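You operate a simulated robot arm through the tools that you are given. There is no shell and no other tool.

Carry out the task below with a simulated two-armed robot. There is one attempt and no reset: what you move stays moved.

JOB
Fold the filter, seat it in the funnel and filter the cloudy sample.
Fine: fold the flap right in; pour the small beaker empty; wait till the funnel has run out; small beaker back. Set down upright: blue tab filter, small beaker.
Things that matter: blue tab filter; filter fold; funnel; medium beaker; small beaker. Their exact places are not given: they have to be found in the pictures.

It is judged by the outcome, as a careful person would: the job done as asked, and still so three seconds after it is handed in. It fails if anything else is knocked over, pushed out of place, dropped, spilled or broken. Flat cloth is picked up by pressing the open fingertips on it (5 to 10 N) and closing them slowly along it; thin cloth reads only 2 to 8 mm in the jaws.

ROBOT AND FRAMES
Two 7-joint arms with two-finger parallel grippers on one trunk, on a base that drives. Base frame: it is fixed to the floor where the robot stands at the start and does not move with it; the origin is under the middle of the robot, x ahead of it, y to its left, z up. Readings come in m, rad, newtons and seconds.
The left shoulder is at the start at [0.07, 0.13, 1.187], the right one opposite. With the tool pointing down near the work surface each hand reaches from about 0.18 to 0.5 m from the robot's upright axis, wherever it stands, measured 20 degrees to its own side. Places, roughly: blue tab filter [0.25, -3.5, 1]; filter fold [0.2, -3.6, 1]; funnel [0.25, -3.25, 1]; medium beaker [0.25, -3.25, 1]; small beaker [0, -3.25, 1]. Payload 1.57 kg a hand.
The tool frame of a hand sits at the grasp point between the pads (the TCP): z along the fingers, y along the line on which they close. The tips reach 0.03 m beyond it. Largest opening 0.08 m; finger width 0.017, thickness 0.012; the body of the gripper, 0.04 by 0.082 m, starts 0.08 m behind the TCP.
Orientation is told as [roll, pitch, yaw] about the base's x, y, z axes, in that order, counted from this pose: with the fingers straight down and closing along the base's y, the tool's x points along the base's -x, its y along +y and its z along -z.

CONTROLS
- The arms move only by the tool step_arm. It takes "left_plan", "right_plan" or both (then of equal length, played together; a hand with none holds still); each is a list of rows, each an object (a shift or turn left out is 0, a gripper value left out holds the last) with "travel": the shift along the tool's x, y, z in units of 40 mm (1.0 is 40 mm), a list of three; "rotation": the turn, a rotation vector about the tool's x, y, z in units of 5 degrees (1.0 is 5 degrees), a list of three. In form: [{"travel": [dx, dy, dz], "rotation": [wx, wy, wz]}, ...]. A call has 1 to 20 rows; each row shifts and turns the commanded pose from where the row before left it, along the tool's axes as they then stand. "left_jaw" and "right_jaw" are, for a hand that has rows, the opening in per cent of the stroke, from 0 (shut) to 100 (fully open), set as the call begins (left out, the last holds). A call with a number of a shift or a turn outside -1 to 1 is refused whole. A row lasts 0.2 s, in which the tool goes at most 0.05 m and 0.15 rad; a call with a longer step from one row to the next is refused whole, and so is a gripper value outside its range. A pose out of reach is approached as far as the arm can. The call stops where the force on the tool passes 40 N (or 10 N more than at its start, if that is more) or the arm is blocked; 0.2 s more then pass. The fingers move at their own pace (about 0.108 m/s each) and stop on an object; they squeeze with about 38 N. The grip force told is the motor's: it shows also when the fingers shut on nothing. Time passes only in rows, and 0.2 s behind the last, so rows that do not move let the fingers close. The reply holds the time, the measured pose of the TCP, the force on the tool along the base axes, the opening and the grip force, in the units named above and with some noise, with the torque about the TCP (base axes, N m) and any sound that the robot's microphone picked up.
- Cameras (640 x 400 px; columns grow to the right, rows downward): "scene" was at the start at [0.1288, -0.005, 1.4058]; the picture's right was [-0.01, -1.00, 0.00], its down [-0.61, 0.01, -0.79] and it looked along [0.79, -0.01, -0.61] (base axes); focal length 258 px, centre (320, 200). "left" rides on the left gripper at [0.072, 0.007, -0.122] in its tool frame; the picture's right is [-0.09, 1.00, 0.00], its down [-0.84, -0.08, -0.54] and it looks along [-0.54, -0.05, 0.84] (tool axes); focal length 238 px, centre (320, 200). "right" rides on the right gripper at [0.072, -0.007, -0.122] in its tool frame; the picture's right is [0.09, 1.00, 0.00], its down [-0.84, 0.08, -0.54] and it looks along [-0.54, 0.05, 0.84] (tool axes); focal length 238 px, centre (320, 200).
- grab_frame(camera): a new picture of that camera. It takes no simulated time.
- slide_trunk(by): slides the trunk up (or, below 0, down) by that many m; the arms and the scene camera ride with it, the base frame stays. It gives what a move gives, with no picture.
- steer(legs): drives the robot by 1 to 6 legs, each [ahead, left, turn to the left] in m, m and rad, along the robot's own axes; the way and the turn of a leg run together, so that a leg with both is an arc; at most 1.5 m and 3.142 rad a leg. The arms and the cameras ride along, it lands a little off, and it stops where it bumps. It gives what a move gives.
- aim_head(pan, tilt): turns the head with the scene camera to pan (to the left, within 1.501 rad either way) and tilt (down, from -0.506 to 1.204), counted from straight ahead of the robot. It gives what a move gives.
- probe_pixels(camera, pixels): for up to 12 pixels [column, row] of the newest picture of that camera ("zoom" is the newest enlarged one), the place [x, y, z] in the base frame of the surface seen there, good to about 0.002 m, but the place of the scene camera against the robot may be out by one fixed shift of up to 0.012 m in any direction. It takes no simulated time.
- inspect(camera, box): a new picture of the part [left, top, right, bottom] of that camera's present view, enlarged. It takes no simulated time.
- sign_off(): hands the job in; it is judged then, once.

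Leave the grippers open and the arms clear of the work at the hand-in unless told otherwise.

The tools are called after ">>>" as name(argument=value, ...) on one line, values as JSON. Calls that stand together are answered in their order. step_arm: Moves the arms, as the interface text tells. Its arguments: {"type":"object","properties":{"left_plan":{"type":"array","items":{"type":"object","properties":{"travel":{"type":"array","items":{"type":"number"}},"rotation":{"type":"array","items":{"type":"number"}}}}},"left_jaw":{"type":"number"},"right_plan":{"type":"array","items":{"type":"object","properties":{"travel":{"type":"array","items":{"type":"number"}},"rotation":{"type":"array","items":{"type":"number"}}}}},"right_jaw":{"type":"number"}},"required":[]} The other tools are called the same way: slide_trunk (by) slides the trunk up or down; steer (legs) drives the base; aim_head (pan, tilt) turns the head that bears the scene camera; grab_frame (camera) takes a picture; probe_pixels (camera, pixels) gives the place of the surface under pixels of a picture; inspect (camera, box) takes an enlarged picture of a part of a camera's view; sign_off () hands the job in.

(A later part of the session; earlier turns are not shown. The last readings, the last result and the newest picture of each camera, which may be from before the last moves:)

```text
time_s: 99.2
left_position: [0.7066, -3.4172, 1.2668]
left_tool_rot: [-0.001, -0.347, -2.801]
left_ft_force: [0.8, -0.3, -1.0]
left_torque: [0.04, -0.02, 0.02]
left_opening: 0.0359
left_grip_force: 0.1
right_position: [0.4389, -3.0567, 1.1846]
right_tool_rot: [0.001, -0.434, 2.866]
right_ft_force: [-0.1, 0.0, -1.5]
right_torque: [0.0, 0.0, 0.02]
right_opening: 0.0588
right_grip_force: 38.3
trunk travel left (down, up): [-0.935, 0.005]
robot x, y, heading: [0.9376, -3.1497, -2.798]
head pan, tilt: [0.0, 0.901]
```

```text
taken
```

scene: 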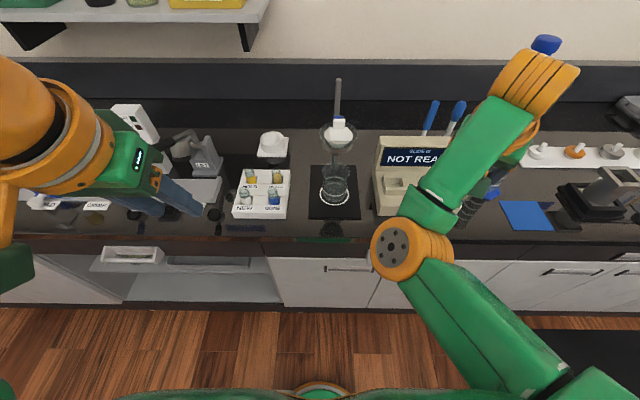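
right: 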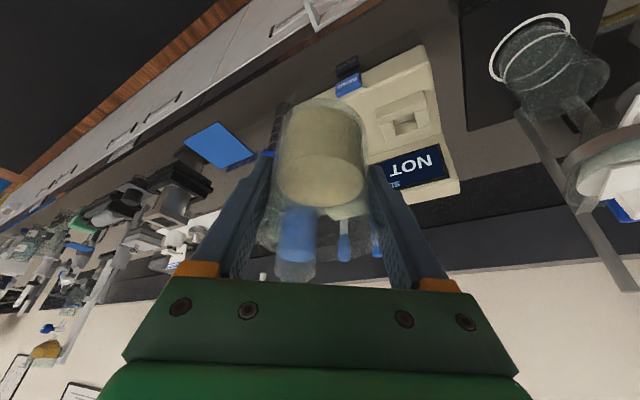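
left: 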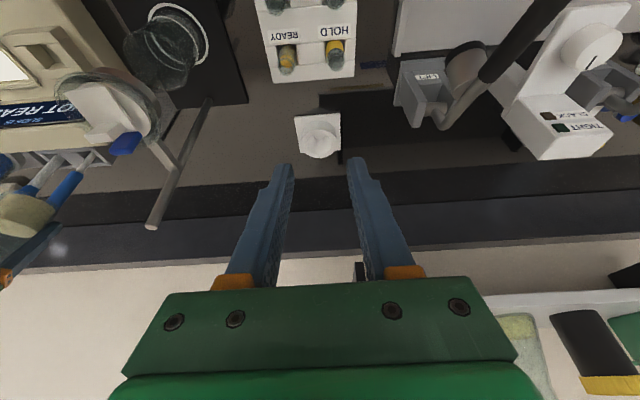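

All intact. In free space now, I turn the hand back the remaining 35° to natural yaw, keeping the beaker upright.

>>> step_arm(right_plan=[{"rotation": [-0.4226, 0, -0.906]}, {"rotation": [-0.4226, 0, -0.906]}, {"rotation": [-0.4226, 0, -0.906]}, {"rotation": [-0.4226, 0, -0.906]}, {"rotation": [-0.4226, 0, -0.906]}, {"rotation": [-0.4226, 0, -0.906]}, {"rotation": [-0.4226, 0, -0.906]}, {"travel": [0, 0, 0]}])

>>> grab_frame(camera="scene")

```text
time_s: 101.0
left_position: [0.7105, -3.4157, 1.2687]
left_tool_rot: [-0.002, -0.348, -2.801]
left_ft_force: [0.1, 0.3, 0.4]
left_torque: [0.02, -0.03, -0.01]
left_opening: 0.0362
left_grip_force: 0.0
right_position: [0.438, -3.0546, 1.1841]
right_tool_rot: [0.002, -0.436, -2.807]
right_ft_force: [0.0, 0.0, -2.4]
right_torque: [-0.03, -0.02, 0.01]
right_opening: 0.0589
right_grip_force: 38.1
right hand out of reach, approached as far as the arm can: row 4
trunk travel left (down, up): [-0.935, 0.005]
robot x, y, heading: [0.9393, -3.1475, -2.811]
head pan, tilt: [0.0, 0.901]
```

```text
taken
```

scene: 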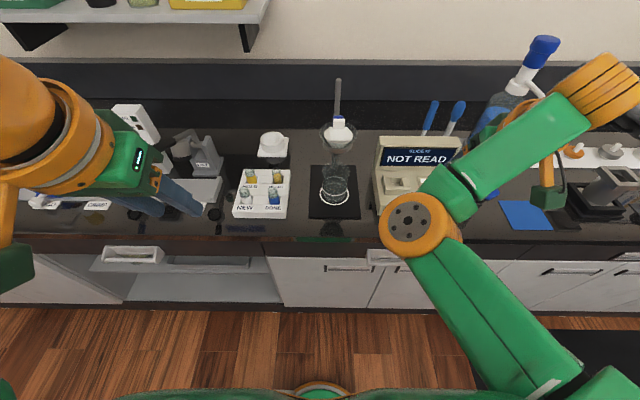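

The elbow is still inward. I'll back off another 0.12 m for room, then turn the hand counter-clockwise well past neutral, which should push the elbow outward again.

>>> steer(legs=[[-0.12, 0, 0]])

>>> step_arm(right_plan=[{"rotation": [-0.4226, 0, -0.906]}, {"rotation": [-0.4226, 0, -0.906]}, {"rotation": [-0.4226, 0, -0.906]}, {"rotation": [-0.4226, 0, -0.906]}, {"rotation": [-0.4226, 0, -0.906]}, {"rotation": [-0.4226, 0, -0.906]}, {"rotation": [-0.4226, 0, -0.906]}, {"rotation": [-0.4226, 0, -0.906]}, {"rotation": [-0.4226, 0, -0.906]}, {"rotation": [-0.4226, 0, -0.906]}, {"travel": [0, 0, 0]}])

>>> grab_frame(camera="scene")

```text
time_s: 102.2
left_position: [0.8163, -3.3778, 1.267]
left_tool_rot: [0.0, -0.344, -2.8]
left_ft_force: [0.7, 0.2, -0.6]
left_torque: [-0.02, -0.03, 0.02]
left_opening: 0.0361
left_grip_force: 0.0
right_position: [0.5452, -3.0168, 1.182]
right_tool_rot: [0.002, -0.429, -2.807]
right_ft_force: [-0.4, 0.4, -2.2]
right_torque: [0.02, 0.0, 0.02]
right_opening: 0.0587
right_grip_force: 38.4
trunk travel left (down, up): [-0.935, 0.005]
robot x, y, heading: [1.0507, -3.1112, -2.802]
head pan, tilt: [0.0, 0.901]
```

```text
time_s: 104.6
left_position: [0.8231, -3.3754, 1.2682]
left_tool_rot: [0.001, -0.349, -2.801]
left_ft_force: [0.4, -0.2, 0.8]
left_torque: [0.04, 0.0, 0.01]
left_opening: 0.0358
left_grip_force: 0.2
right_position: [0.5518, -3.0143, 1.1845]
right_tool_rot: [0.002, -0.436, -1.934]
right_ft_force: [0.1, -0.7, -2.3]
right_torque: [-0.01, -0.01, 0.0]
right_opening: 0.0588
right_grip_force: 38.2
trunk travel left (down, up): [-0.935, 0.005]
robot x, y, heading: [1.0529, -3.1088, -2.808]
head pan, tilt: [0.0, 0.901]
```

```text
taken
```

scene: 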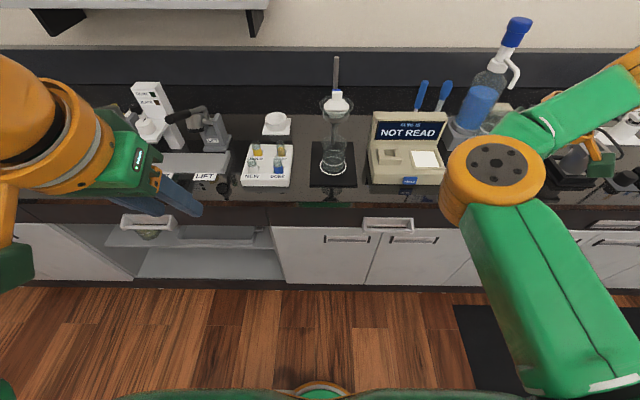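

Arm moves freely here. I turn back to neutral yaw and then test a sideways roll (mouth towards my right) of 35° in free space, well under the spill angle.

>>> step_arm(right_plan=[{"rotation": [0.4226, 0, 0.906]}, {"rotation": [0.4226, 0, 0.906]}, {"rotation": [0.4226, 0, 0.906]}, {"rotation": [0.4226, 0, 0.906]}, {"rotation": [0.4226, 0, 0.906]}, {"rotation": [0.4226, 0, 0.906]}, {"rotation": [0.4226, 0, 0.906]}, {"rotation": [0.4226, 0, 0.906]}, {"rotation": [0.4226, 0, 0.906]}, {"rotation": [0.4226, 0, 0.906]}, {"travel": [0, 0, 0]}])

>>> step_arm(right_plan=[{"rotation": [-0.906, 0, 0.4226]}, {"rotation": [-0.906, 0, 0.4226]}, {"rotation": [-0.906, 0, 0.4226]}, {"rotation": [-0.906, 0, 0.4226]}, {"rotation": [-0.906, 0, 0.4226]}, {"rotation": [-0.906, 0, 0.4226]}, {"rotation": [-0.906, 0, 0.4226]}, {"travel": [0, 0, 0]}])

>>> grab_frame(camera="scene")

>>> grab_frame(camera="right")

```text
time_s: 107.0
left_position: [0.8226, -3.3756, 1.2678]
left_tool_rot: [-0.001, -0.349, -2.801]
left_ft_force: [-0.3, 0.4, -0.5]
left_torque: [0.01, 0.0, 0.04]
left_opening: 0.036
left_grip_force: 0.1
right_position: [0.5515, -3.0147, 1.185]
right_tool_rot: [0.002, -0.435, -2.808]
right_ft_force: [-0.2, 0.1, -1.8]
right_torque: [0.01, -0.01, 0.01]
right_opening: 0.0588
right_grip_force: 37.6
trunk travel left (down, up): [-0.935, 0.005]
robot x, y, heading: [1.052, -3.1112, -2.806]
head pan, tilt: [0.0, 0.901]
```

```text
time_s: 108.8
left_position: [0.8229, -3.3758, 1.2681]
left_tool_rot: [-0.001, -0.349, -2.803]
left_ft_force: [0.4, 0.9, 0.6]
left_torque: [0.02, -0.02, 0.0]
left_opening: 0.0357
left_grip_force: 0.1
right_position: [0.5499, -3.0148, 1.1852]
right_tool_rot: [0.657, -0.351, -3.065]
right_ft_force: [0.5, 0.6, -0.9]
right_torque: [0.0, 0.01, 0.0]
right_opening: 0.059
right_grip_force: 38.4
trunk travel left (down, up): [-0.935, 0.005]
robot x, y, heading: [1.0543, -3.107, -2.805]
head pan, tilt: [0.0, 0.901]
```

```text
taken
```

scene: 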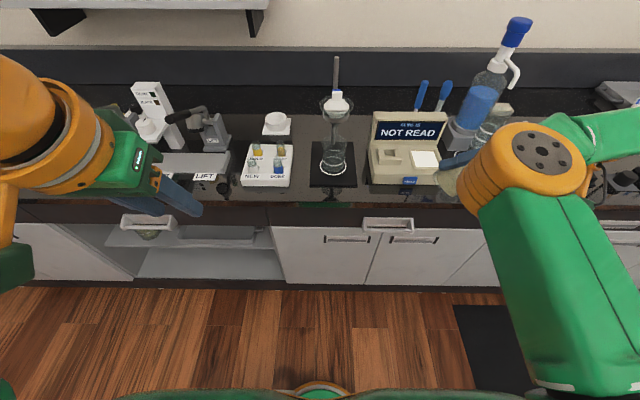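

```text
taken
```

right: 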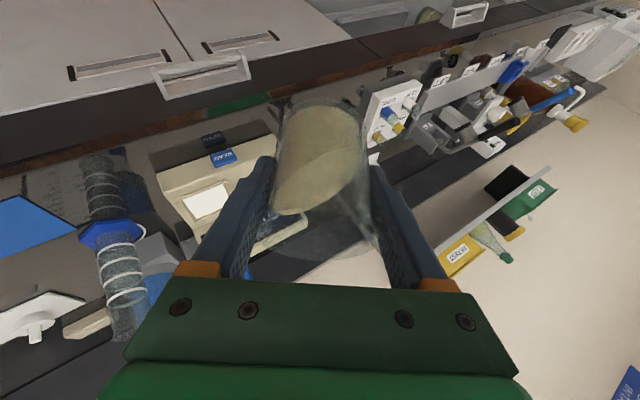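

The roll works without limits, but in that pose a finger would lie under the pouring lip. I'd rather pour about the closing axis. I return the beaker upright, bring it nearer to me, and test the clockwise yaw again here in free space.

>>> step_arm(right_plan=[{"rotation": [0.906, 0, -0.4226]}, {"rotation": [0.906, 0, -0.4226]}, {"rotation": [0.906, 0, -0.4226]}, {"rotation": [0.906, 0, -0.4226]}, {"rotation": [0.906, 0, -0.4226]}, {"rotation": [0.906, 0, -0.4226]}, {"rotation": [0.906, 0, -0.4226]}, {"travel": [0.45, 0.6, -0.2]}, {"travel": [0.45, 0.6, -0.2]}, {"travel": [0, 0, 0]}])

>>> grab_frame(camera="scene")

```text
time_s: 111.0
left_position: [0.8223, -3.3768, 1.2687]
left_tool_rot: [0.0, -0.349, -2.801]
left_ft_force: [0.0, -0.6, 0.0]
left_torque: [0.01, 0.02, -0.02]
left_opening: 0.0361
left_grip_force: 0.0
right_position: [0.5487, -3.0254, 1.1734]
right_tool_rot: [0.003, -0.435, -2.805]
right_ft_force: [-0.6, 0.0, -2.4]
right_torque: [-0.03, 0.03, 0.04]
right_opening: 0.0585
right_grip_force: 38.0
right hand out of reach, approached as far as the arm can: row 8, 9
trunk travel left (down, up): [-0.935, 0.005]
robot x, y, heading: [1.0498, -3.1074, -2.8]
head pan, tilt: [0.0, 0.901]
```

```text
taken
```

scene: 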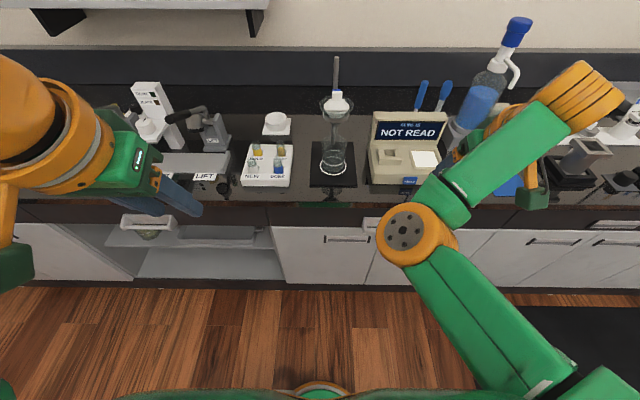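

Retracting fails in the elbow-in posture, while the rolled posture drew the elbow out. So I roll 35° again, retract back-left in that posture (pulling the elbow out), and look.

>>> step_arm(right_plan=[{"rotation": [-0.906, 0, 0.4226]}, {"rotation": [-0.906, 0, 0.4226]}, {"rotation": [-0.906, 0, 0.4226]}, {"rotation": [-0.906, 0, 0.4226]}, {"rotation": [-0.906, 0, 0.4226]}, {"rotation": [-0.906, 0, 0.4226]}, {"rotation": [-0.906, 0, 0.4226]}, {"travel": [0.575, 0.41, 0.05]}, {"travel": [0.575, 0.41, 0.05]}, {"travel": [0.575, 0.41, 0.05]}, {"travel": [0.575, 0.41, 0.05]}, {"travel": [0, 0, 0]}])

>>> grab_frame(camera="scene")

```text
time_s: 113.6
left_position: [0.8224, -3.3763, 1.2676]
left_tool_rot: [-0.002, -0.348, -2.8]
left_ft_force: [0.2, -0.2, -0.9]
left_torque: [-0.01, 0.04, -0.01]
left_opening: 0.0361
left_grip_force: 0.1
right_position: [0.6501, -3.0755, 1.1725]
right_tool_rot: [0.659, -0.349, -3.07]
right_ft_force: [0.1, -0.1, -2.4]
right_torque: [0.01, -0.01, 0.0]
right_opening: 0.0585
right_grip_force: 38.5
trunk travel left (down, up): [-0.935, 0.005]
robot x, y, heading: [1.0527, -3.1109, -2.796]
head pan, tilt: [0.0, 0.901]
```

```text
taken
```

scene: 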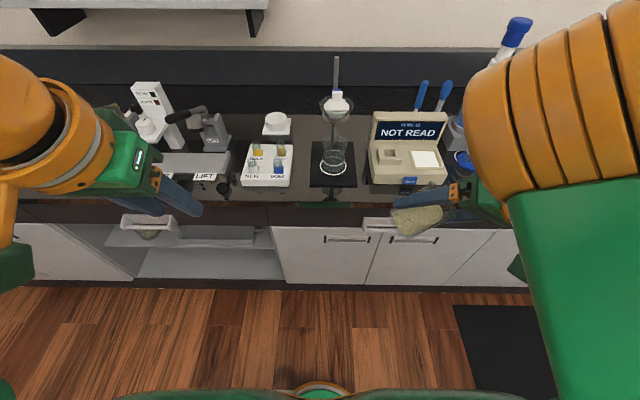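

The elbow is now up and out with the hand pointing left: a good posture. From here I test turning the hand clockwise about the beaker's own axis (tilt stays 35°) in two stages.

>>> step_arm(right_plan=[{"rotation": [0.4226, 0, 0.906]}, {"rotation": [0.4226, 0, 0.906]}, {"rotation": [0.4226, 0, 0.906]}, {"rotation": [0.4226, 0, 0.906]}, {"rotation": [0.4226, 0, 0.906]}, {"rotation": [0.4226, 0, 0.906]}, {"rotation": [0.4226, 0, 0.906]}, {"rotation": [0.4226, 0, 0.906]}, {"travel": [0, 0, 0]}])

>>> grab_frame(camera="scene")

```text
time_s: 115.6
left_position: [0.8223, -3.3764, 1.2681]
left_tool_rot: [-0.002, -0.349, -2.801]
left_ft_force: [-0.4, -0.7, 0.0]
left_torque: [0.02, -0.02, 0.0]
left_opening: 0.0359
left_grip_force: 0.0
right_position: [0.6483, -3.0714, 1.1755]
right_tool_rot: [0.467, -0.002, 2.671]
right_ft_force: [0.6, 0.0, -2.3]
right_torque: [0.03, 0.01, 0.01]
right_opening: 0.0589
right_grip_force: 37.9
right hand out of reach, approached as far as the arm can: row 8
trunk travel left (down, up): [-0.935, 0.005]
robot x, y, heading: [1.0539, -3.1092, -2.805]
head pan, tilt: [0.0, 0.901]
```

```text
taken
```

scene: 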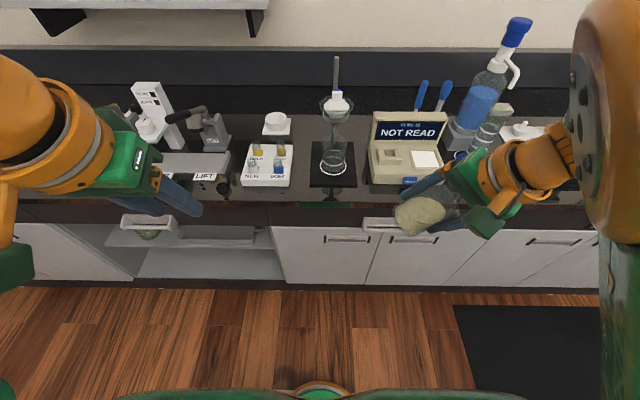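

The clockwise turn reaches -38°, enough: rolling about the forward axis from here ends with the tool horizontal and the lower finger about 2–3 cm away from the pouring stream. Tilt is 36°, mouth to my right. I raise the hand 65 mm, then strafe the base 0.174 m left and drive ahead part of the way.

>>> step_arm(right_plan=[{"travel": [0, 0.243, -0.483]}, {"travel": [0, 0.243, -0.483]}, {"travel": [0, 0.243, -0.483]}, {"travel": [0, 0, 0]}])

>>> steer(legs=[[0, 0.174, 0], [0.2, 0, 0]])

>>> grab_frame(camera="scene")

>>> grab_frame(camera="right")

```text
time_s: 116.6
left_position: [0.8232, -3.3758, 1.2676]
left_tool_rot: [0.001, -0.35, -2.801]
left_ft_force: [-0.3, 0.1, 0.6]
left_torque: [-0.03, 0.0, 0.02]
left_opening: 0.0359
left_grip_force: 0.0
right_position: [0.6496, -3.0724, 1.2402]
right_tool_rot: [0.454, -0.012, 2.677]
right_ft_force: [-0.2, 0.2, -2.2]
right_torque: [0.03, 0.0, 0.02]
right_opening: 0.0589
right_grip_force: 38.0
trunk travel left (down, up): [-0.935, 0.005]
robot x, y, heading: [1.0553, -3.1102, -2.806]
head pan, tilt: [0.0, 0.901]
```

```text
time_s: 119.3
left_position: [0.6959, -3.6031, 1.2693]
left_tool_rot: [0.001, -0.352, -2.805]
left_ft_force: [0.1, 0.5, -0.6]
left_torque: [-0.03, 0.04, -0.01]
left_opening: 0.036
left_grip_force: 0.0
right_position: [0.5244, -3.2979, 1.2417]
right_tool_rot: [0.458, -0.013, 2.673]
right_ft_force: [0.2, 0.5, -2.2]
right_torque: [0.02, 0.06, 0.02]
right_opening: 0.0589
right_grip_force: 37.7
trunk travel left (down, up): [-0.935, 0.005]
robot x, y, heading: [0.9226, -3.3351, -2.81]
head pan, tilt: [0.0, 0.901]
```

```text
taken
```

scene: 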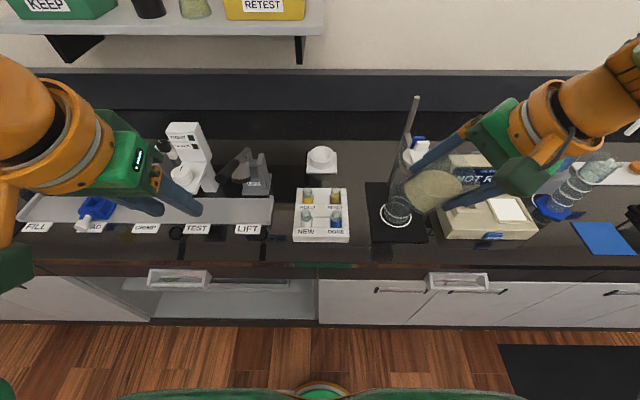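

```text
taken
```

right: 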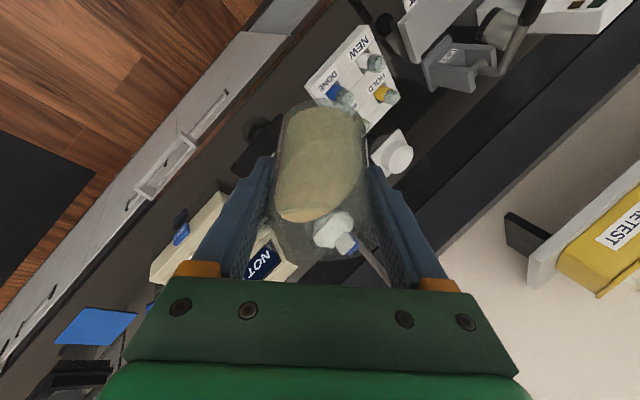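

Close. TCP needs another 0.173 m ahead. The beaker's lowest point (z ≈ 1.18) clears the tab (1.158). I drive 0.165 m.

>>> steer(legs=[[0.165, 0.004, 0]])

>>> grab_frame(camera="scene")

>>> grab_frame(camera="right")

```text
time_s: 120.7
left_position: [0.5438, -3.6597, 1.27]
left_tool_rot: [0.0, -0.353, -2.806]
left_ft_force: [0.4, -0.4, -0.8]
left_torque: [0.03, 0.05, 0.02]
left_opening: 0.036
left_grip_force: 0.1
right_position: [0.371, -3.3553, 1.2404]
right_tool_rot: [0.46, -0.014, 2.671]
right_ft_force: [0.6, -0.2, -1.4]
right_torque: [0.01, 0.04, 0.0]
right_opening: 0.0585
right_grip_force: 38.0
trunk travel left (down, up): [-0.935, 0.005]
robot x, y, heading: [0.7688, -3.3947, -2.803]
head pan, tilt: [0.0, 0.901]
```

```text
taken
```

scene: 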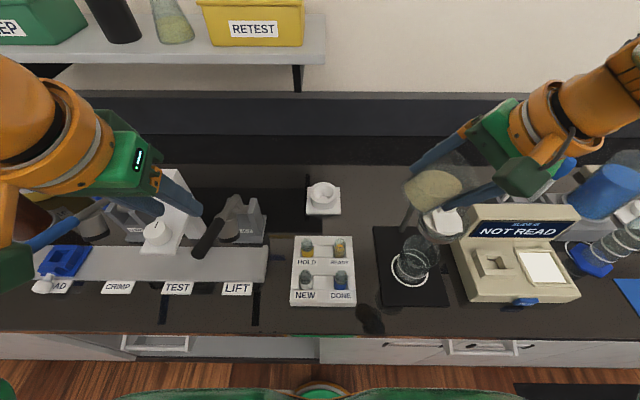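

```text
taken
```

right: 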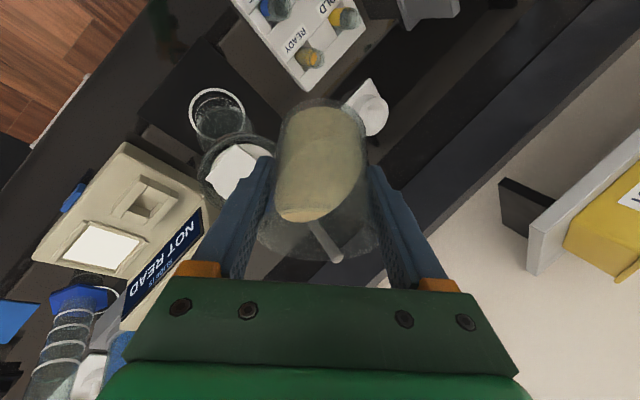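

I check the funnel's position again in the right camera after the drive (disc seen near (235,165)).

>>> inspect(camera="right", box=[170, 80, 290, 220])

>>> inspect(camera="scene", box=[360, 120, 520, 300])

```text
2.86 times, centred on (230, 150) of right
```

zoom: 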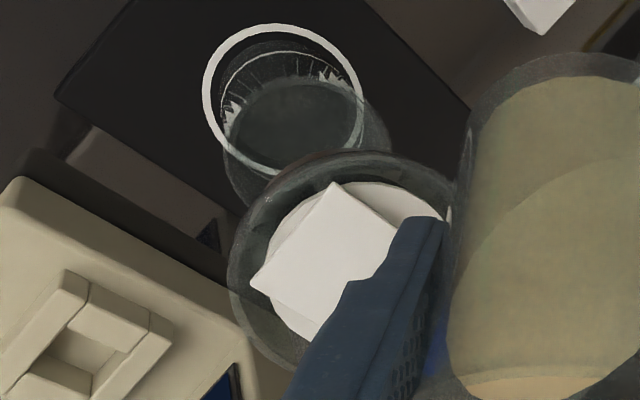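

```text
2.22 times, centred on (440, 210) of scene
```

zoom: 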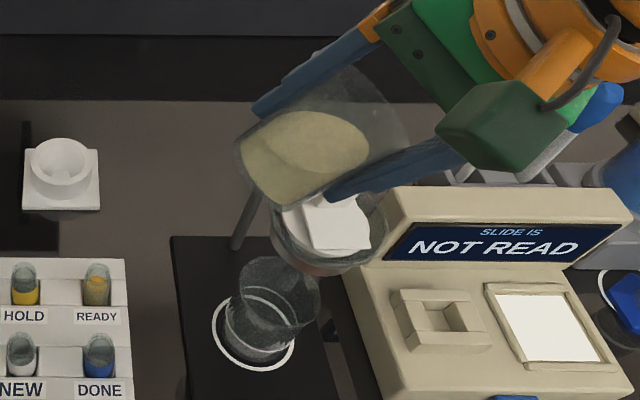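

>>> probe_pixels(camera="right", pixels=[[240, 146], [258, 147], [270, 154], [213, 190], [224, 198], [230, 170], [209, 179], [232, 138], [200, 172], [260, 155], [215, 165], [245, 143]])

>>> probe_pixels(camera="zoom", pixels=[[305, 230], [350, 240], [290, 210], [362, 245], [340, 250], [270, 150], [340, 145], [380, 110], [395, 140], [340, 190], [300, 255], [360, 205]])

```text
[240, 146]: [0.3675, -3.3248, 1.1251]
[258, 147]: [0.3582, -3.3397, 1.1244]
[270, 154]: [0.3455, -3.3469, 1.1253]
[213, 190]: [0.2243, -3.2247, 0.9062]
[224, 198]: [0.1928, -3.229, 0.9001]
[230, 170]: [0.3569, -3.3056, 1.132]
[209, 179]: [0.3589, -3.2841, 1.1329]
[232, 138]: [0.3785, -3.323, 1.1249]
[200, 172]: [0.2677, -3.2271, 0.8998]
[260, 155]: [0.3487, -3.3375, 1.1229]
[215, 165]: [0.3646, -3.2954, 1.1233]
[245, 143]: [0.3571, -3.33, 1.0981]
```

```text
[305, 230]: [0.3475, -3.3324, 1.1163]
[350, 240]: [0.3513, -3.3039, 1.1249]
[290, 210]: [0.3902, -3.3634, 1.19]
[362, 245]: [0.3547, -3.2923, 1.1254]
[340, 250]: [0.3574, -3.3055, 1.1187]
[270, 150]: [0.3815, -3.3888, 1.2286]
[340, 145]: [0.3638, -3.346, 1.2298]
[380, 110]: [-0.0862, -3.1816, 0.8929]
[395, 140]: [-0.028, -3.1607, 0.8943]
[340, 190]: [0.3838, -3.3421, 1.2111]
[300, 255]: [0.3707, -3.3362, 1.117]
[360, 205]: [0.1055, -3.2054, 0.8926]
```

The funnel's centre is still at about (0.337, -3.316). I shift forward 9 mm and lower 30 mm; the lip should then be right above the filter's centre at z ≈ 1.22.

>>> step_arm(right_plan=[{"travel": [-0.155, 0.146, 0.073]}, {"travel": [0, -0.168, 0.335]}, {"travel": [0, -0.168, 0.335]}, {"travel": [0, 0, 0]}])

>>> inspect(camera="scene", box=[360, 120, 520, 300])

>>> grab_frame(camera="left")

```text
time_s: 121.7
left_position: [0.5387, -3.6619, 1.2676]
left_tool_rot: [-0.001, -0.348, -2.804]
left_ft_force: [-0.7, 0.8, 0.0]
left_torque: [-0.01, 0.03, 0.0]
left_opening: 0.036
left_grip_force: 0.0
right_position: [0.357, -3.3595, 1.2106]
right_tool_rot: [0.46, -0.006, 2.668]
right_ft_force: [0.1, 0.2, -1.2]
right_torque: [-0.01, -0.01, 0.0]
right_opening: 0.0585
right_grip_force: 37.9
trunk travel left (down, up): [-0.935, 0.005]
robot x, y, heading: [0.7699, -3.3981, -2.801]
head pan, tilt: [0.0, 0.901]
```

```text
2.22 times, centred on (440, 210) of scene
```

zoom: 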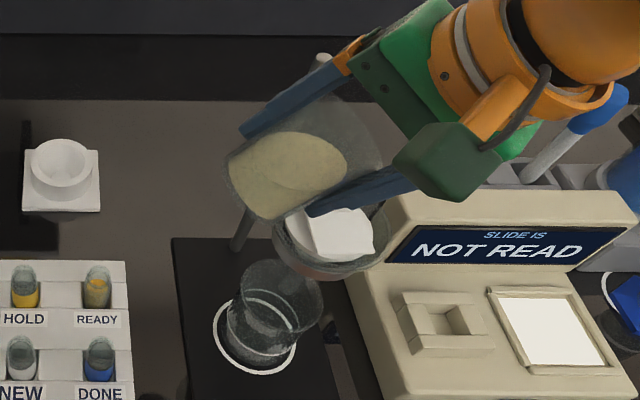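

```text
taken
```

left: 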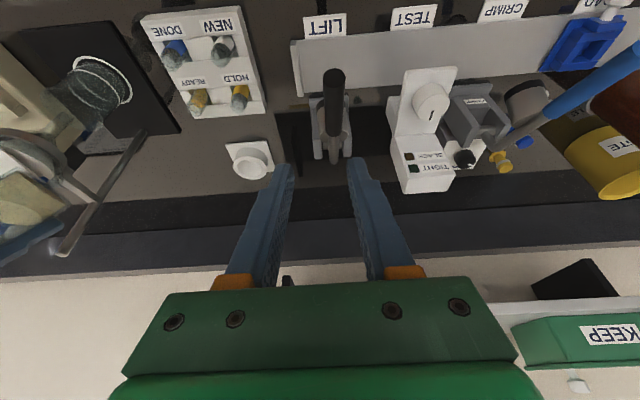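

The lip sits 3–4 mm from the filter's centre line at z ≈ 1.22. I roll 10° further (to 46°) about the forward axis, lowering the lip a bit, and check that the arm follows.

>>> step_arm(right_plan=[{"travel": [0, -0.047, 0.094], "rotation": [-0.69, 0.647, 0.326]}, {"travel": [-0.007, -0.053, 0.09], "rotation": [-0.69, 0.647, 0.326]}, {"travel": [0, 0, 0]}])

>>> inspect(camera="scene", box=[360, 120, 520, 300])

```text
time_s: 122.5
left_position: [0.5393, -3.6614, 1.2686]
left_tool_rot: [-0.001, -0.349, -2.805]
left_ft_force: [-0.5, -0.8, 0.3]
left_torque: [-0.02, 0.0, -0.01]
left_opening: 0.0359
left_grip_force: 0.1
right_position: [0.358, -3.3591, 1.2014]
right_tool_rot: [0.574, 0.115, 2.678]
right_ft_force: [0.0, 0.3, -2.2]
right_torque: [0.03, -0.01, 0.03]
right_opening: 0.0587
right_grip_force: 38.0
trunk travel left (down, up): [-0.935, 0.005]
robot x, y, heading: [0.773, -3.3904, -2.803]
head pan, tilt: [0.0, 0.901]
```

```text
2.22 times, centred on (440, 210) of scene
```

zoom: 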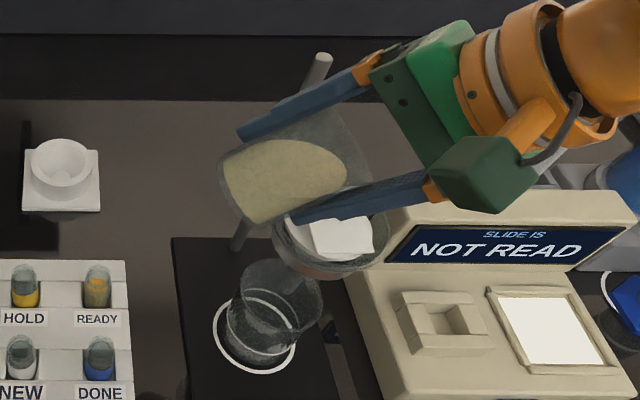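

No limits so far. I roll to 56° in two rows and let a second pass, looking for the first flow.

>>> step_arm(right_plan=[{"travel": [-0.013, -0.058, 0.087], "rotation": [-0.69, 0.647, 0.326]}, {"travel": [0, 0, 0]}, {"travel": [-0.02, -0.062, 0.082], "rotation": [-0.69, 0.647, 0.326]}, {"travel": [0, 0, 0]}, {"travel": [0, 0, 0]}])

>>> inspect(camera="scene", box=[360, 120, 520, 300])

```text
time_s: 123.7
left_position: [0.5396, -3.6617, 1.2682]
left_tool_rot: [-0.003, -0.349, -2.805]
left_ft_force: [-0.5, -0.3, 0.4]
left_torque: [0.03, 0.01, 0.0]
left_opening: 0.0362
left_grip_force: 0.0
right_position: [0.3585, -3.3587, 1.1929]
right_tool_rot: [0.701, 0.24, 2.701]
right_ft_force: [-0.2, 0.7, 0.2]
right_torque: [0.06, 0.02, 0.01]
right_opening: 0.0585
right_grip_force: 37.2
trunk travel left (down, up): [-0.935, 0.005]
robot x, y, heading: [0.7662, -3.3943, -2.807]
head pan, tilt: [0.0, 0.901]
```

```text
2.22 times, centred on (440, 210) of scene
```

zoom: 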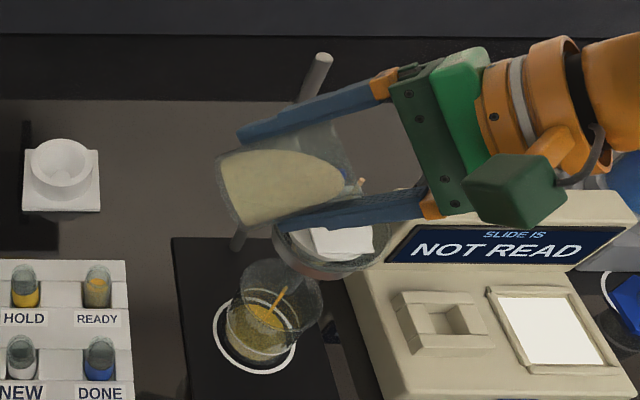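

Flow has started: a thin stream leaves the lip and liquid already runs from the stem into the medium beaker. I hold for a second and look close at the funnel.

>>> step_arm(right_plan=[{"travel": [0, 0, 0]}, {"travel": [0, 0, 0]}, {"travel": [0, 0, 0]}, {"travel": [0, 0, 0]}, {"travel": [0, 0, 0]}])

>>> inspect(camera="scene", box=[400, 160, 480, 260])

>>> grab_frame(camera="right")

```text
time_s: 124.9
left_position: [0.5407, -3.661, 1.2693]
left_tool_rot: [0.0, -0.349, -2.805]
left_ft_force: [-0.3, 0.8, -1.1]
left_torque: [0.06, -0.02, -0.03]
left_opening: 0.0358
left_grip_force: 0.1
right_position: [0.358, -3.359, 1.1932]
right_tool_rot: [0.701, 0.239, 2.699]
right_ft_force: [-0.3, 0.1, -1.9]
right_torque: [0.02, 0.02, 0.03]
right_opening: 0.0585
right_grip_force: 38.1
trunk travel left (down, up): [-0.935, 0.005]
robot x, y, heading: [0.7731, -3.3974, -2.806]
head pan, tilt: [0.0, 0.901]
```

```text
4.00 times, centred on (440, 210) of scene
```

zoom: 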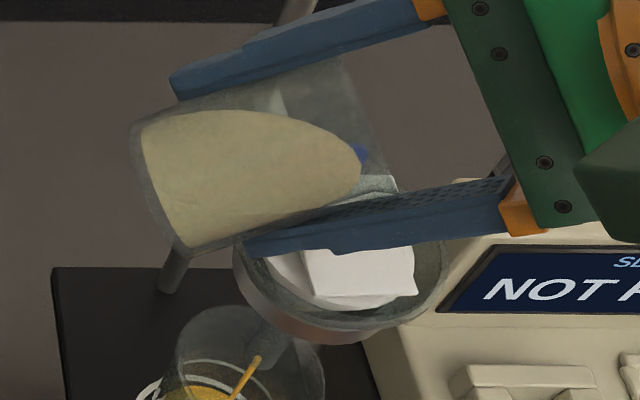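

```text
taken
```

right: 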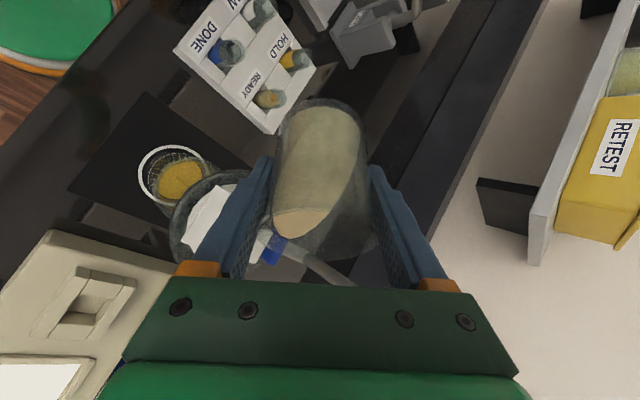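

The flow at the lip paused as expected while the funnel drains. I continue pivoting about the lip: 5° then a second's pause, twice, and check the level.

>>> step_arm(right_plan=[{"travel": [0.009, 0.05, -0.08], "rotation": [-0.69, 0.647, 0.326]}, {"travel": [0, 0, 0]}, {"travel": [0, 0, 0]}, {"travel": [0, 0, 0]}, {"travel": [0, 0, 0]}, {"travel": [0.009, 0.05, -0.08], "rotation": [-0.69, 0.647, 0.326]}, {"travel": [0, 0, 0]}, {"travel": [0, 0, 0]}, {"travel": [0, 0, 0]}])

>>> inspect(camera="scene", box=[380, 150, 500, 290])

>>> grab_frame(camera="right")

```text
time_s: 126.9
left_position: [0.5404, -3.6614, 1.2683]
left_tool_rot: [0.0, -0.349, -2.806]
left_ft_force: [-0.4, -0.1, 0.0]
left_torque: [-0.05, 0.03, 0.04]
left_opening: 0.0362
left_grip_force: 0.0
right_position: [0.3583, -3.3578, 1.2007]
right_tool_rot: [0.835, 0.361, 2.739]
right_ft_force: [0.3, 0.1, -1.2]
right_torque: [0.04, 0.06, 0.04]
right_opening: 0.0584
right_grip_force: 38.4
trunk travel left (down, up): [-0.935, 0.005]
robot x, y, heading: [0.7703, -3.394, -2.811]
head pan, tilt: [0.0, 0.901]
```

```text
2.86 times, centred on (440, 220) of scene
```

zoom: 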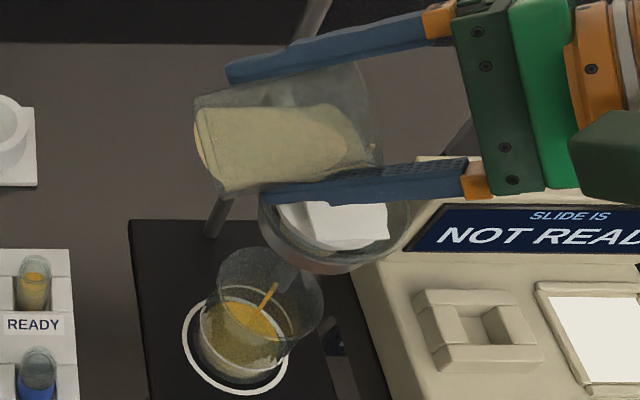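

```text
taken
```

right: 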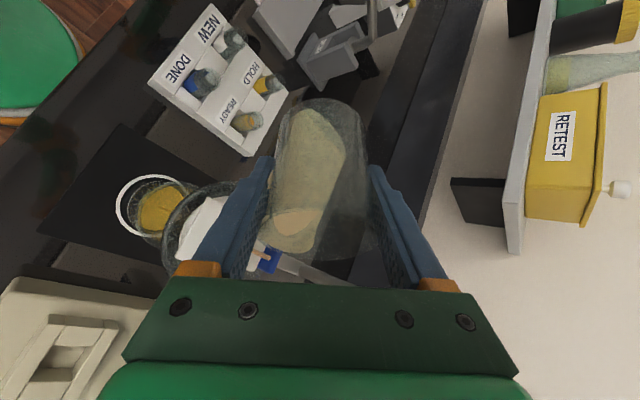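

Working well: liquid goes into the funnel and comes out into the medium beaker, with no spill seen. Next two 5° steps with pauses.

>>> step_arm(right_plan=[{"travel": [0.009, 0.05, -0.08], "rotation": [-0.69, 0.647, 0.326]}, {"travel": [0, 0, 0]}, {"travel": [0, 0, 0]}, {"travel": [0, 0, 0]}, {"travel": [0, 0, 0]}, {"travel": [0, 0, 0]}, {"travel": [0.009, 0.05, -0.08], "rotation": [-0.69, 0.647, 0.326]}, {"travel": [0, 0, 0]}, {"travel": [0, 0, 0]}, {"travel": [0, 0, 0]}, {"travel": [0, 0, 0]}, {"travel": [0, 0, 0]}])

>>> inspect(camera="scene", box=[380, 150, 500, 290])

```text
time_s: 129.5
left_position: [0.5412, -3.6604, 1.2687]
left_tool_rot: [-0.003, -0.35, -2.804]
left_ft_force: [-0.4, -0.7, 0.2]
left_torque: [0.0, -0.03, 0.05]
left_opening: 0.0361
left_grip_force: 0.0
right_position: [0.3573, -3.3536, 1.2079]
right_tool_rot: [0.977, 0.477, 2.799]
right_ft_force: [0.5, -0.3, -2.4]
right_torque: [0.04, 0.0, 0.0]
right_opening: 0.0583
right_grip_force: 38.3
trunk travel left (down, up): [-0.935, 0.005]
robot x, y, heading: [0.7695, -3.3921, -2.806]
head pan, tilt: [0.0, 0.901]
```

```text
2.86 times, centred on (440, 220) of scene
```

zoom: 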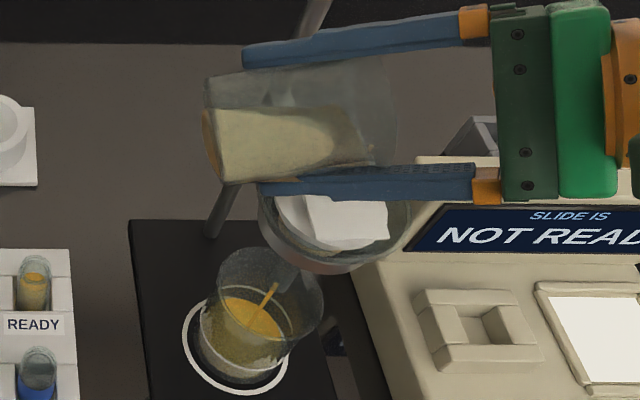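

Tilt 76°, still clean, lip at (0.344, -3.318) above the filter centre. Continue to 86°.

>>> step_arm(right_plan=[{"travel": [0.009, 0.05, -0.08], "rotation": [-0.69, 0.647, 0.326]}, {"travel": [0, 0, 0]}, {"travel": [0, 0, 0]}, {"travel": [0, 0, 0]}, {"travel": [0, 0, 0]}, {"travel": [0, 0, 0]}, {"travel": [0.009, 0.05, -0.08], "rotation": [-0.69, 0.647, 0.326]}, {"travel": [0, 0, 0]}, {"travel": [0, 0, 0]}, {"travel": [0, 0, 0]}, {"travel": [0, 0, 0]}, {"travel": [0, 0, 0]}, {"travel": [0, 0, 0]}])

>>> inspect(camera="scene", box=[380, 150, 500, 290])

>>> grab_frame(camera="right")

```text
time_s: 132.3
left_position: [0.5405, -3.6619, 1.268]
left_tool_rot: [-0.001, -0.35, -2.805]
left_ft_force: [0.5, 0.2, -0.3]
left_torque: [0.01, 0.01, 0.01]
left_opening: 0.0361
left_grip_force: 0.0
right_position: [0.3548, -3.3492, 1.2137]
right_tool_rot: [1.139, 0.58, 2.88]
right_ft_force: [0.2, -0.3, -2.0]
right_torque: [0.05, 0.04, -0.02]
right_opening: 0.0582
right_grip_force: 37.9
trunk travel left (down, up): [-0.935, 0.005]
robot x, y, heading: [0.7684, -3.3947, -2.804]
head pan, tilt: [0.0, 0.901]
```

```text
2.86 times, centred on (440, 220) of scene
```

zoom: 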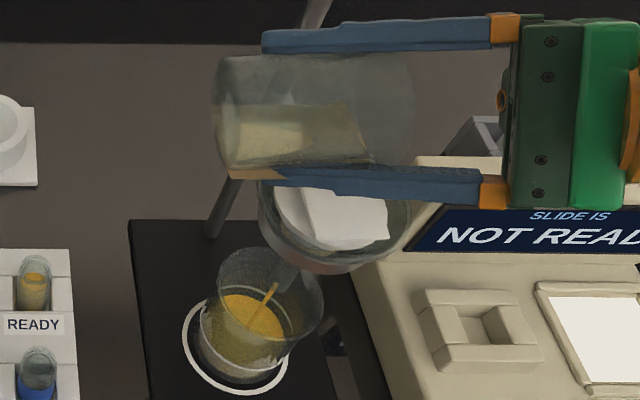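

```text
taken
```

right: 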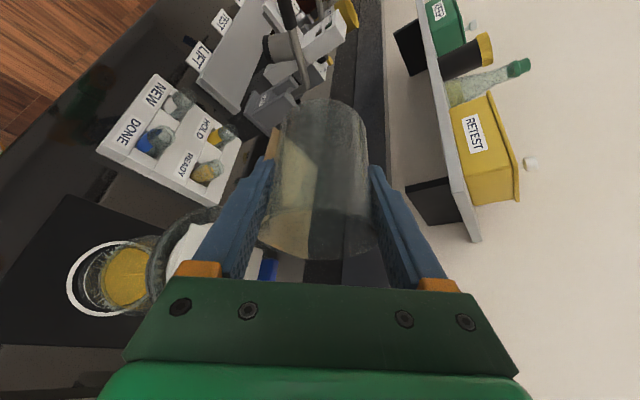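

Tilt 86°, about a fifth of the liquid left. Continue to 96° and 106°.

>>> step_arm(right_plan=[{"travel": [0.009, 0.05, -0.08], "rotation": [-0.69, 0.647, 0.326]}, {"travel": [0, 0, 0]}, {"travel": [0, 0, 0]}, {"travel": [0, 0, 0]}, {"travel": [0, 0, 0]}, {"travel": [0, 0, 0]}, {"travel": [0.009, 0.05, -0.08], "rotation": [-0.69, 0.647, 0.326]}, {"travel": [0, 0, 0]}, {"travel": [0, 0, 0]}, {"travel": [0, 0, 0]}, {"travel": [0, 0, 0]}, {"travel": [0, 0, 0]}, {"travel": [0, 0, 0]}])

>>> inspect(camera="scene", box=[380, 150, 500, 290])

>>> grab_frame(camera="right")

```text
time_s: 135.1
left_position: [0.5394, -3.6618, 1.2677]
left_tool_rot: [-0.002, -0.35, -2.807]
left_ft_force: [-0.4, -1.3, -0.2]
left_torque: [0.0, -0.06, 0.02]
left_opening: 0.0358
left_grip_force: 0.0
right_position: [0.3542, -3.3452, 1.2199]
right_tool_rot: [1.324, 0.67, 2.987]
right_ft_force: [-0.1, -0.2, -1.0]
right_torque: [0.0, 0.01, 0.01]
right_opening: 0.0581
right_grip_force: 37.7
trunk travel left (down, up): [-0.935, 0.005]
robot x, y, heading: [0.7729, -3.3938, -2.806]
head pan, tilt: [0.0, 0.901]
```

```text
2.86 times, centred on (440, 220) of scene
```

zoom: 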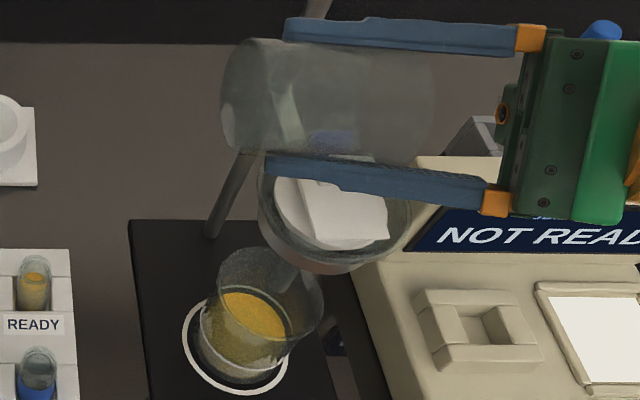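

```text
taken
```

right: 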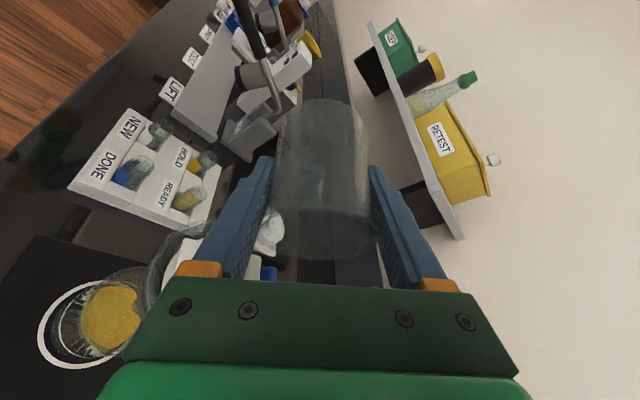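

The beaker looks empty and the stem stream has ended. To be sure I tilt 10° more (106°) and hold 2 s.

>>> step_arm(right_plan=[{"travel": [0.009, 0.05, -0.08], "rotation": [-0.69, 0.647, 0.326]}, {"travel": [0, 0, 0]}, {"travel": [0.009, 0.05, -0.08], "rotation": [-0.69, 0.647, 0.326]}, {"travel": [0, 0, 0]}, {"travel": [0, 0, 0]}, {"travel": [0, 0, 0]}, {"travel": [0, 0, 0]}, {"travel": [0, 0, 0]}, {"travel": [0, 0, 0]}, {"travel": [0, 0, 0]}, {"travel": [0, 0, 0]}, {"travel": [0, 0, 0]}, {"travel": [0, 0, 0]}])

>>> inspect(camera="scene", box=[380, 150, 500, 290])

>>> inspect(camera="right", box=[220, 90, 400, 270])

```text
time_s: 137.9
left_position: [0.5391, -3.6617, 1.269]
left_tool_rot: [-0.002, -0.35, -2.805]
left_ft_force: [-0.8, 0.0, 0.8]
left_torque: [0.01, 0.01, 0.01]
left_opening: 0.036
left_grip_force: 0.1
right_position: [0.3524, -3.3395, 1.2239]
right_tool_rot: [1.533, 0.745, 3.127]
right_ft_force: [0.3, 0.1, -1.5]
right_torque: [0.03, 0.03, 0.0]
right_opening: 0.0576
right_grip_force: 38.5
trunk travel left (down, up): [-0.935, 0.005]
robot x, y, heading: [0.7697, -3.3957, -2.804]
head pan, tilt: [0.0, 0.901]
```

```text
2.86 times, centred on (440, 220) of scene
```

zoom: 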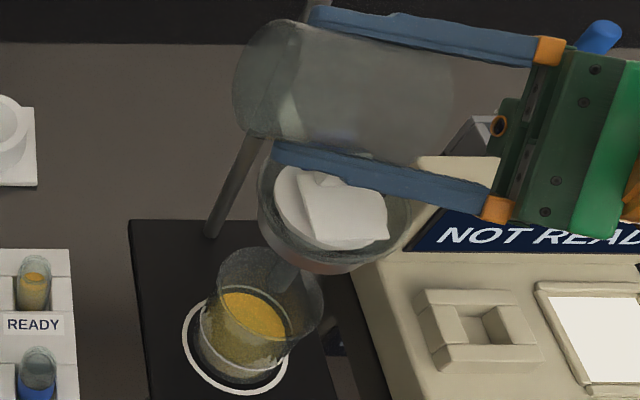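

```text
2.22 times, centred on (310, 180) of right
```

zoom: 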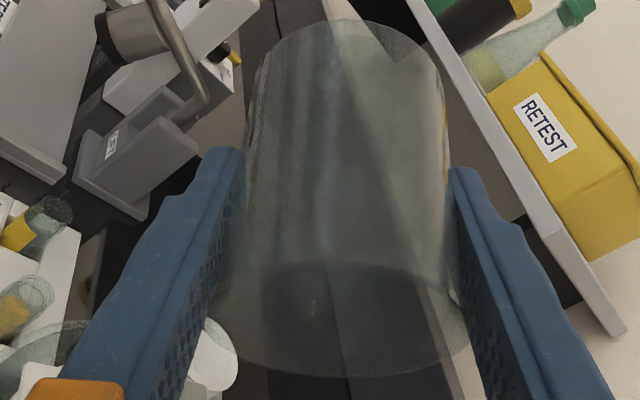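

Empty. I raise the hand 60 mm and roll the beaker back to 36°, pivoting about the lip.

>>> step_arm(right_plan=[{"travel": [0.51, 0.55, -0.01]}, {"travel": [0.51, 0.55, -0.01]}, {"travel": [-0.009, -0.05, 0.08], "rotation": [0.69, -0.647, -0.326]}, {"travel": [-0.009, -0.05, 0.08], "rotation": [0.69, -0.647, -0.326]}, {"travel": [-0.009, -0.05, 0.08], "rotation": [0.69, -0.647, -0.326]}, {"travel": [-0.009, -0.05, 0.08], "rotation": [0.69, -0.647, -0.326]}, {"travel": [-0.009, -0.05, 0.08], "rotation": [0.69, -0.647, -0.326]}, {"travel": [-0.009, -0.05, 0.08], "rotation": [0.69, -0.647, -0.326]}, {"travel": [-0.009, -0.05, 0.08], "rotation": [0.69, -0.647, -0.326]}, {"travel": [-0.009, -0.05, 0.08], "rotation": [0.69, -0.647, -0.326]}, {"travel": [-0.009, -0.05, 0.08], "rotation": [0.69, -0.647, -0.326]}, {"travel": [-0.009, -0.05, 0.08], "rotation": [0.69, -0.647, -0.326]}, {"travel": [0, 0, 0]}])

>>> grab_frame(camera="scene")

>>> inspect(camera="scene", box=[380, 150, 500, 290])

```text
time_s: 140.7
left_position: [0.5404, -3.6611, 1.2686]
left_tool_rot: [0.001, -0.349, -2.805]
left_ft_force: [-0.7, 0.1, -0.3]
left_torque: [0.04, -0.01, 0.03]
left_opening: 0.0361
left_grip_force: 0.1
right_position: [0.3587, -3.361, 1.2542]
right_tool_rot: [0.703, 0.248, 2.693]
right_ft_force: [-0.9, -0.7, -1.4]
right_torque: [0.05, 0.02, 0.0]
right_opening: 0.0578
right_grip_force: 38.4
trunk travel left (down, up): [-0.935, 0.005]
robot x, y, heading: [0.7743, -3.3981, -2.805]
head pan, tilt: [0.0, 0.901]
```

```text
taken
```

scene: 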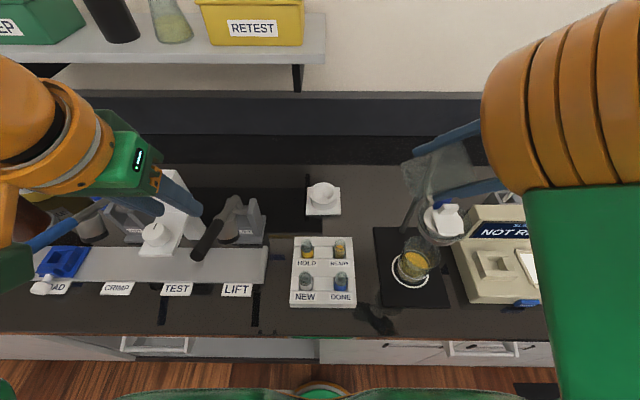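

```text
2.86 times, centred on (440, 220) of scene
```

zoom: 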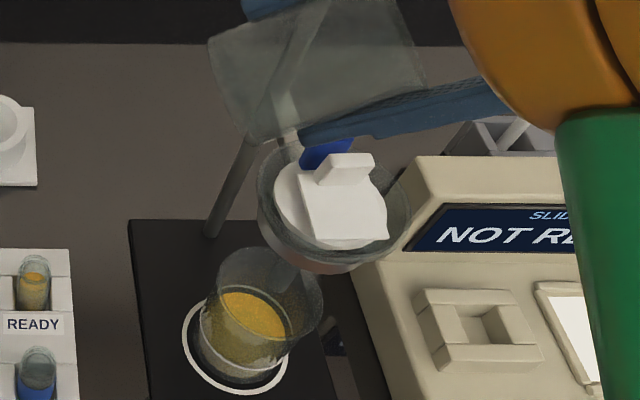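

Filter undisturbed; filtrate in the medium beaker, nothing spilt. I drive the base back 0.3 m to free space before setting the beaker upright again.

>>> steer(legs=[[-0.3, 0, 0]])

>>> step_arm(right_plan=[{"rotation": [0.69, -0.647, -0.326]}, {"rotation": [0.69, -0.647, -0.326]}, {"rotation": [0.69, -0.647, -0.326]}, {"rotation": [0.69, -0.647, -0.326]}, {"rotation": [0.69, -0.647, -0.326]}, {"rotation": [0.69, -0.647, -0.326]}, {"rotation": [0.69, -0.647, -0.326]}, {"rotation": [0.69, -0.647, -0.326]}, {"travel": [0, 0, 0]}])

>>> grab_frame(camera="scene")

>>> grab_frame(camera="right")

```text
time_s: 142.7
left_position: [0.8205, -3.5634, 1.2667]
left_tool_rot: [-0.002, -0.346, -2.804]
left_ft_force: [-0.5, -0.1, -0.4]
left_torque: [0.03, -0.03, -0.03]
left_opening: 0.0358
left_grip_force: 0.0
right_position: [0.6402, -3.2612, 1.2546]
right_tool_rot: [0.702, 0.247, 2.695]
right_ft_force: [0.6, -0.9, -2.0]
right_torque: [0.04, -0.03, -0.01]
right_opening: 0.0575
right_grip_force: 38.3
trunk travel left (down, up): [-0.935, 0.005]
robot x, y, heading: [1.0527, -3.2931, -2.805]
head pan, tilt: [0.0, 0.901]
```

```text
time_s: 144.7
left_position: [0.8234, -3.5625, 1.268]
left_tool_rot: [-0.001, -0.348, -2.802]
left_ft_force: [0.2, 0.2, 0.0]
left_torque: [-0.03, 0.03, 0.01]
left_opening: 0.036
left_grip_force: 0.1
right_position: [0.6087, -3.222, 1.2663]
right_tool_rot: [0.215, -0.252, 2.699]
right_ft_force: [0.3, 0.2, -1.6]
right_torque: [0.03, 0.03, 0.01]
right_opening: 0.0575
right_grip_force: 38.5
right hand out of reach, approached as far as the arm can: row 5, 6, 7, 8
trunk travel left (down, up): [-0.935, 0.005]
robot x, y, heading: [1.0535, -3.2934, -2.807]
head pan, tilt: [0.0, 0.901]
```

```text
taken
```

scene: 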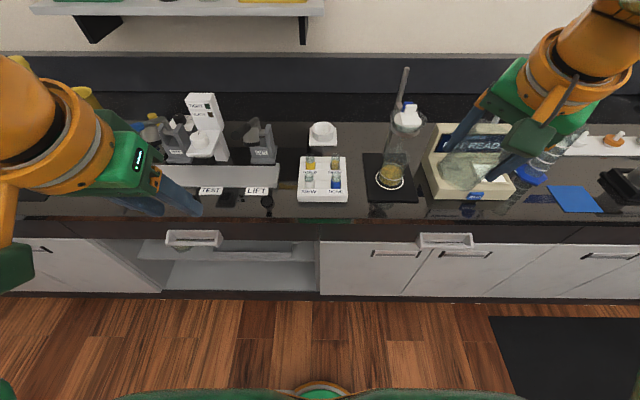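

```text
taken
```

right: 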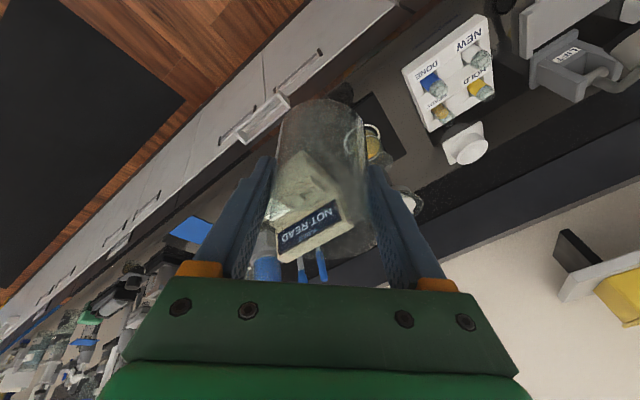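

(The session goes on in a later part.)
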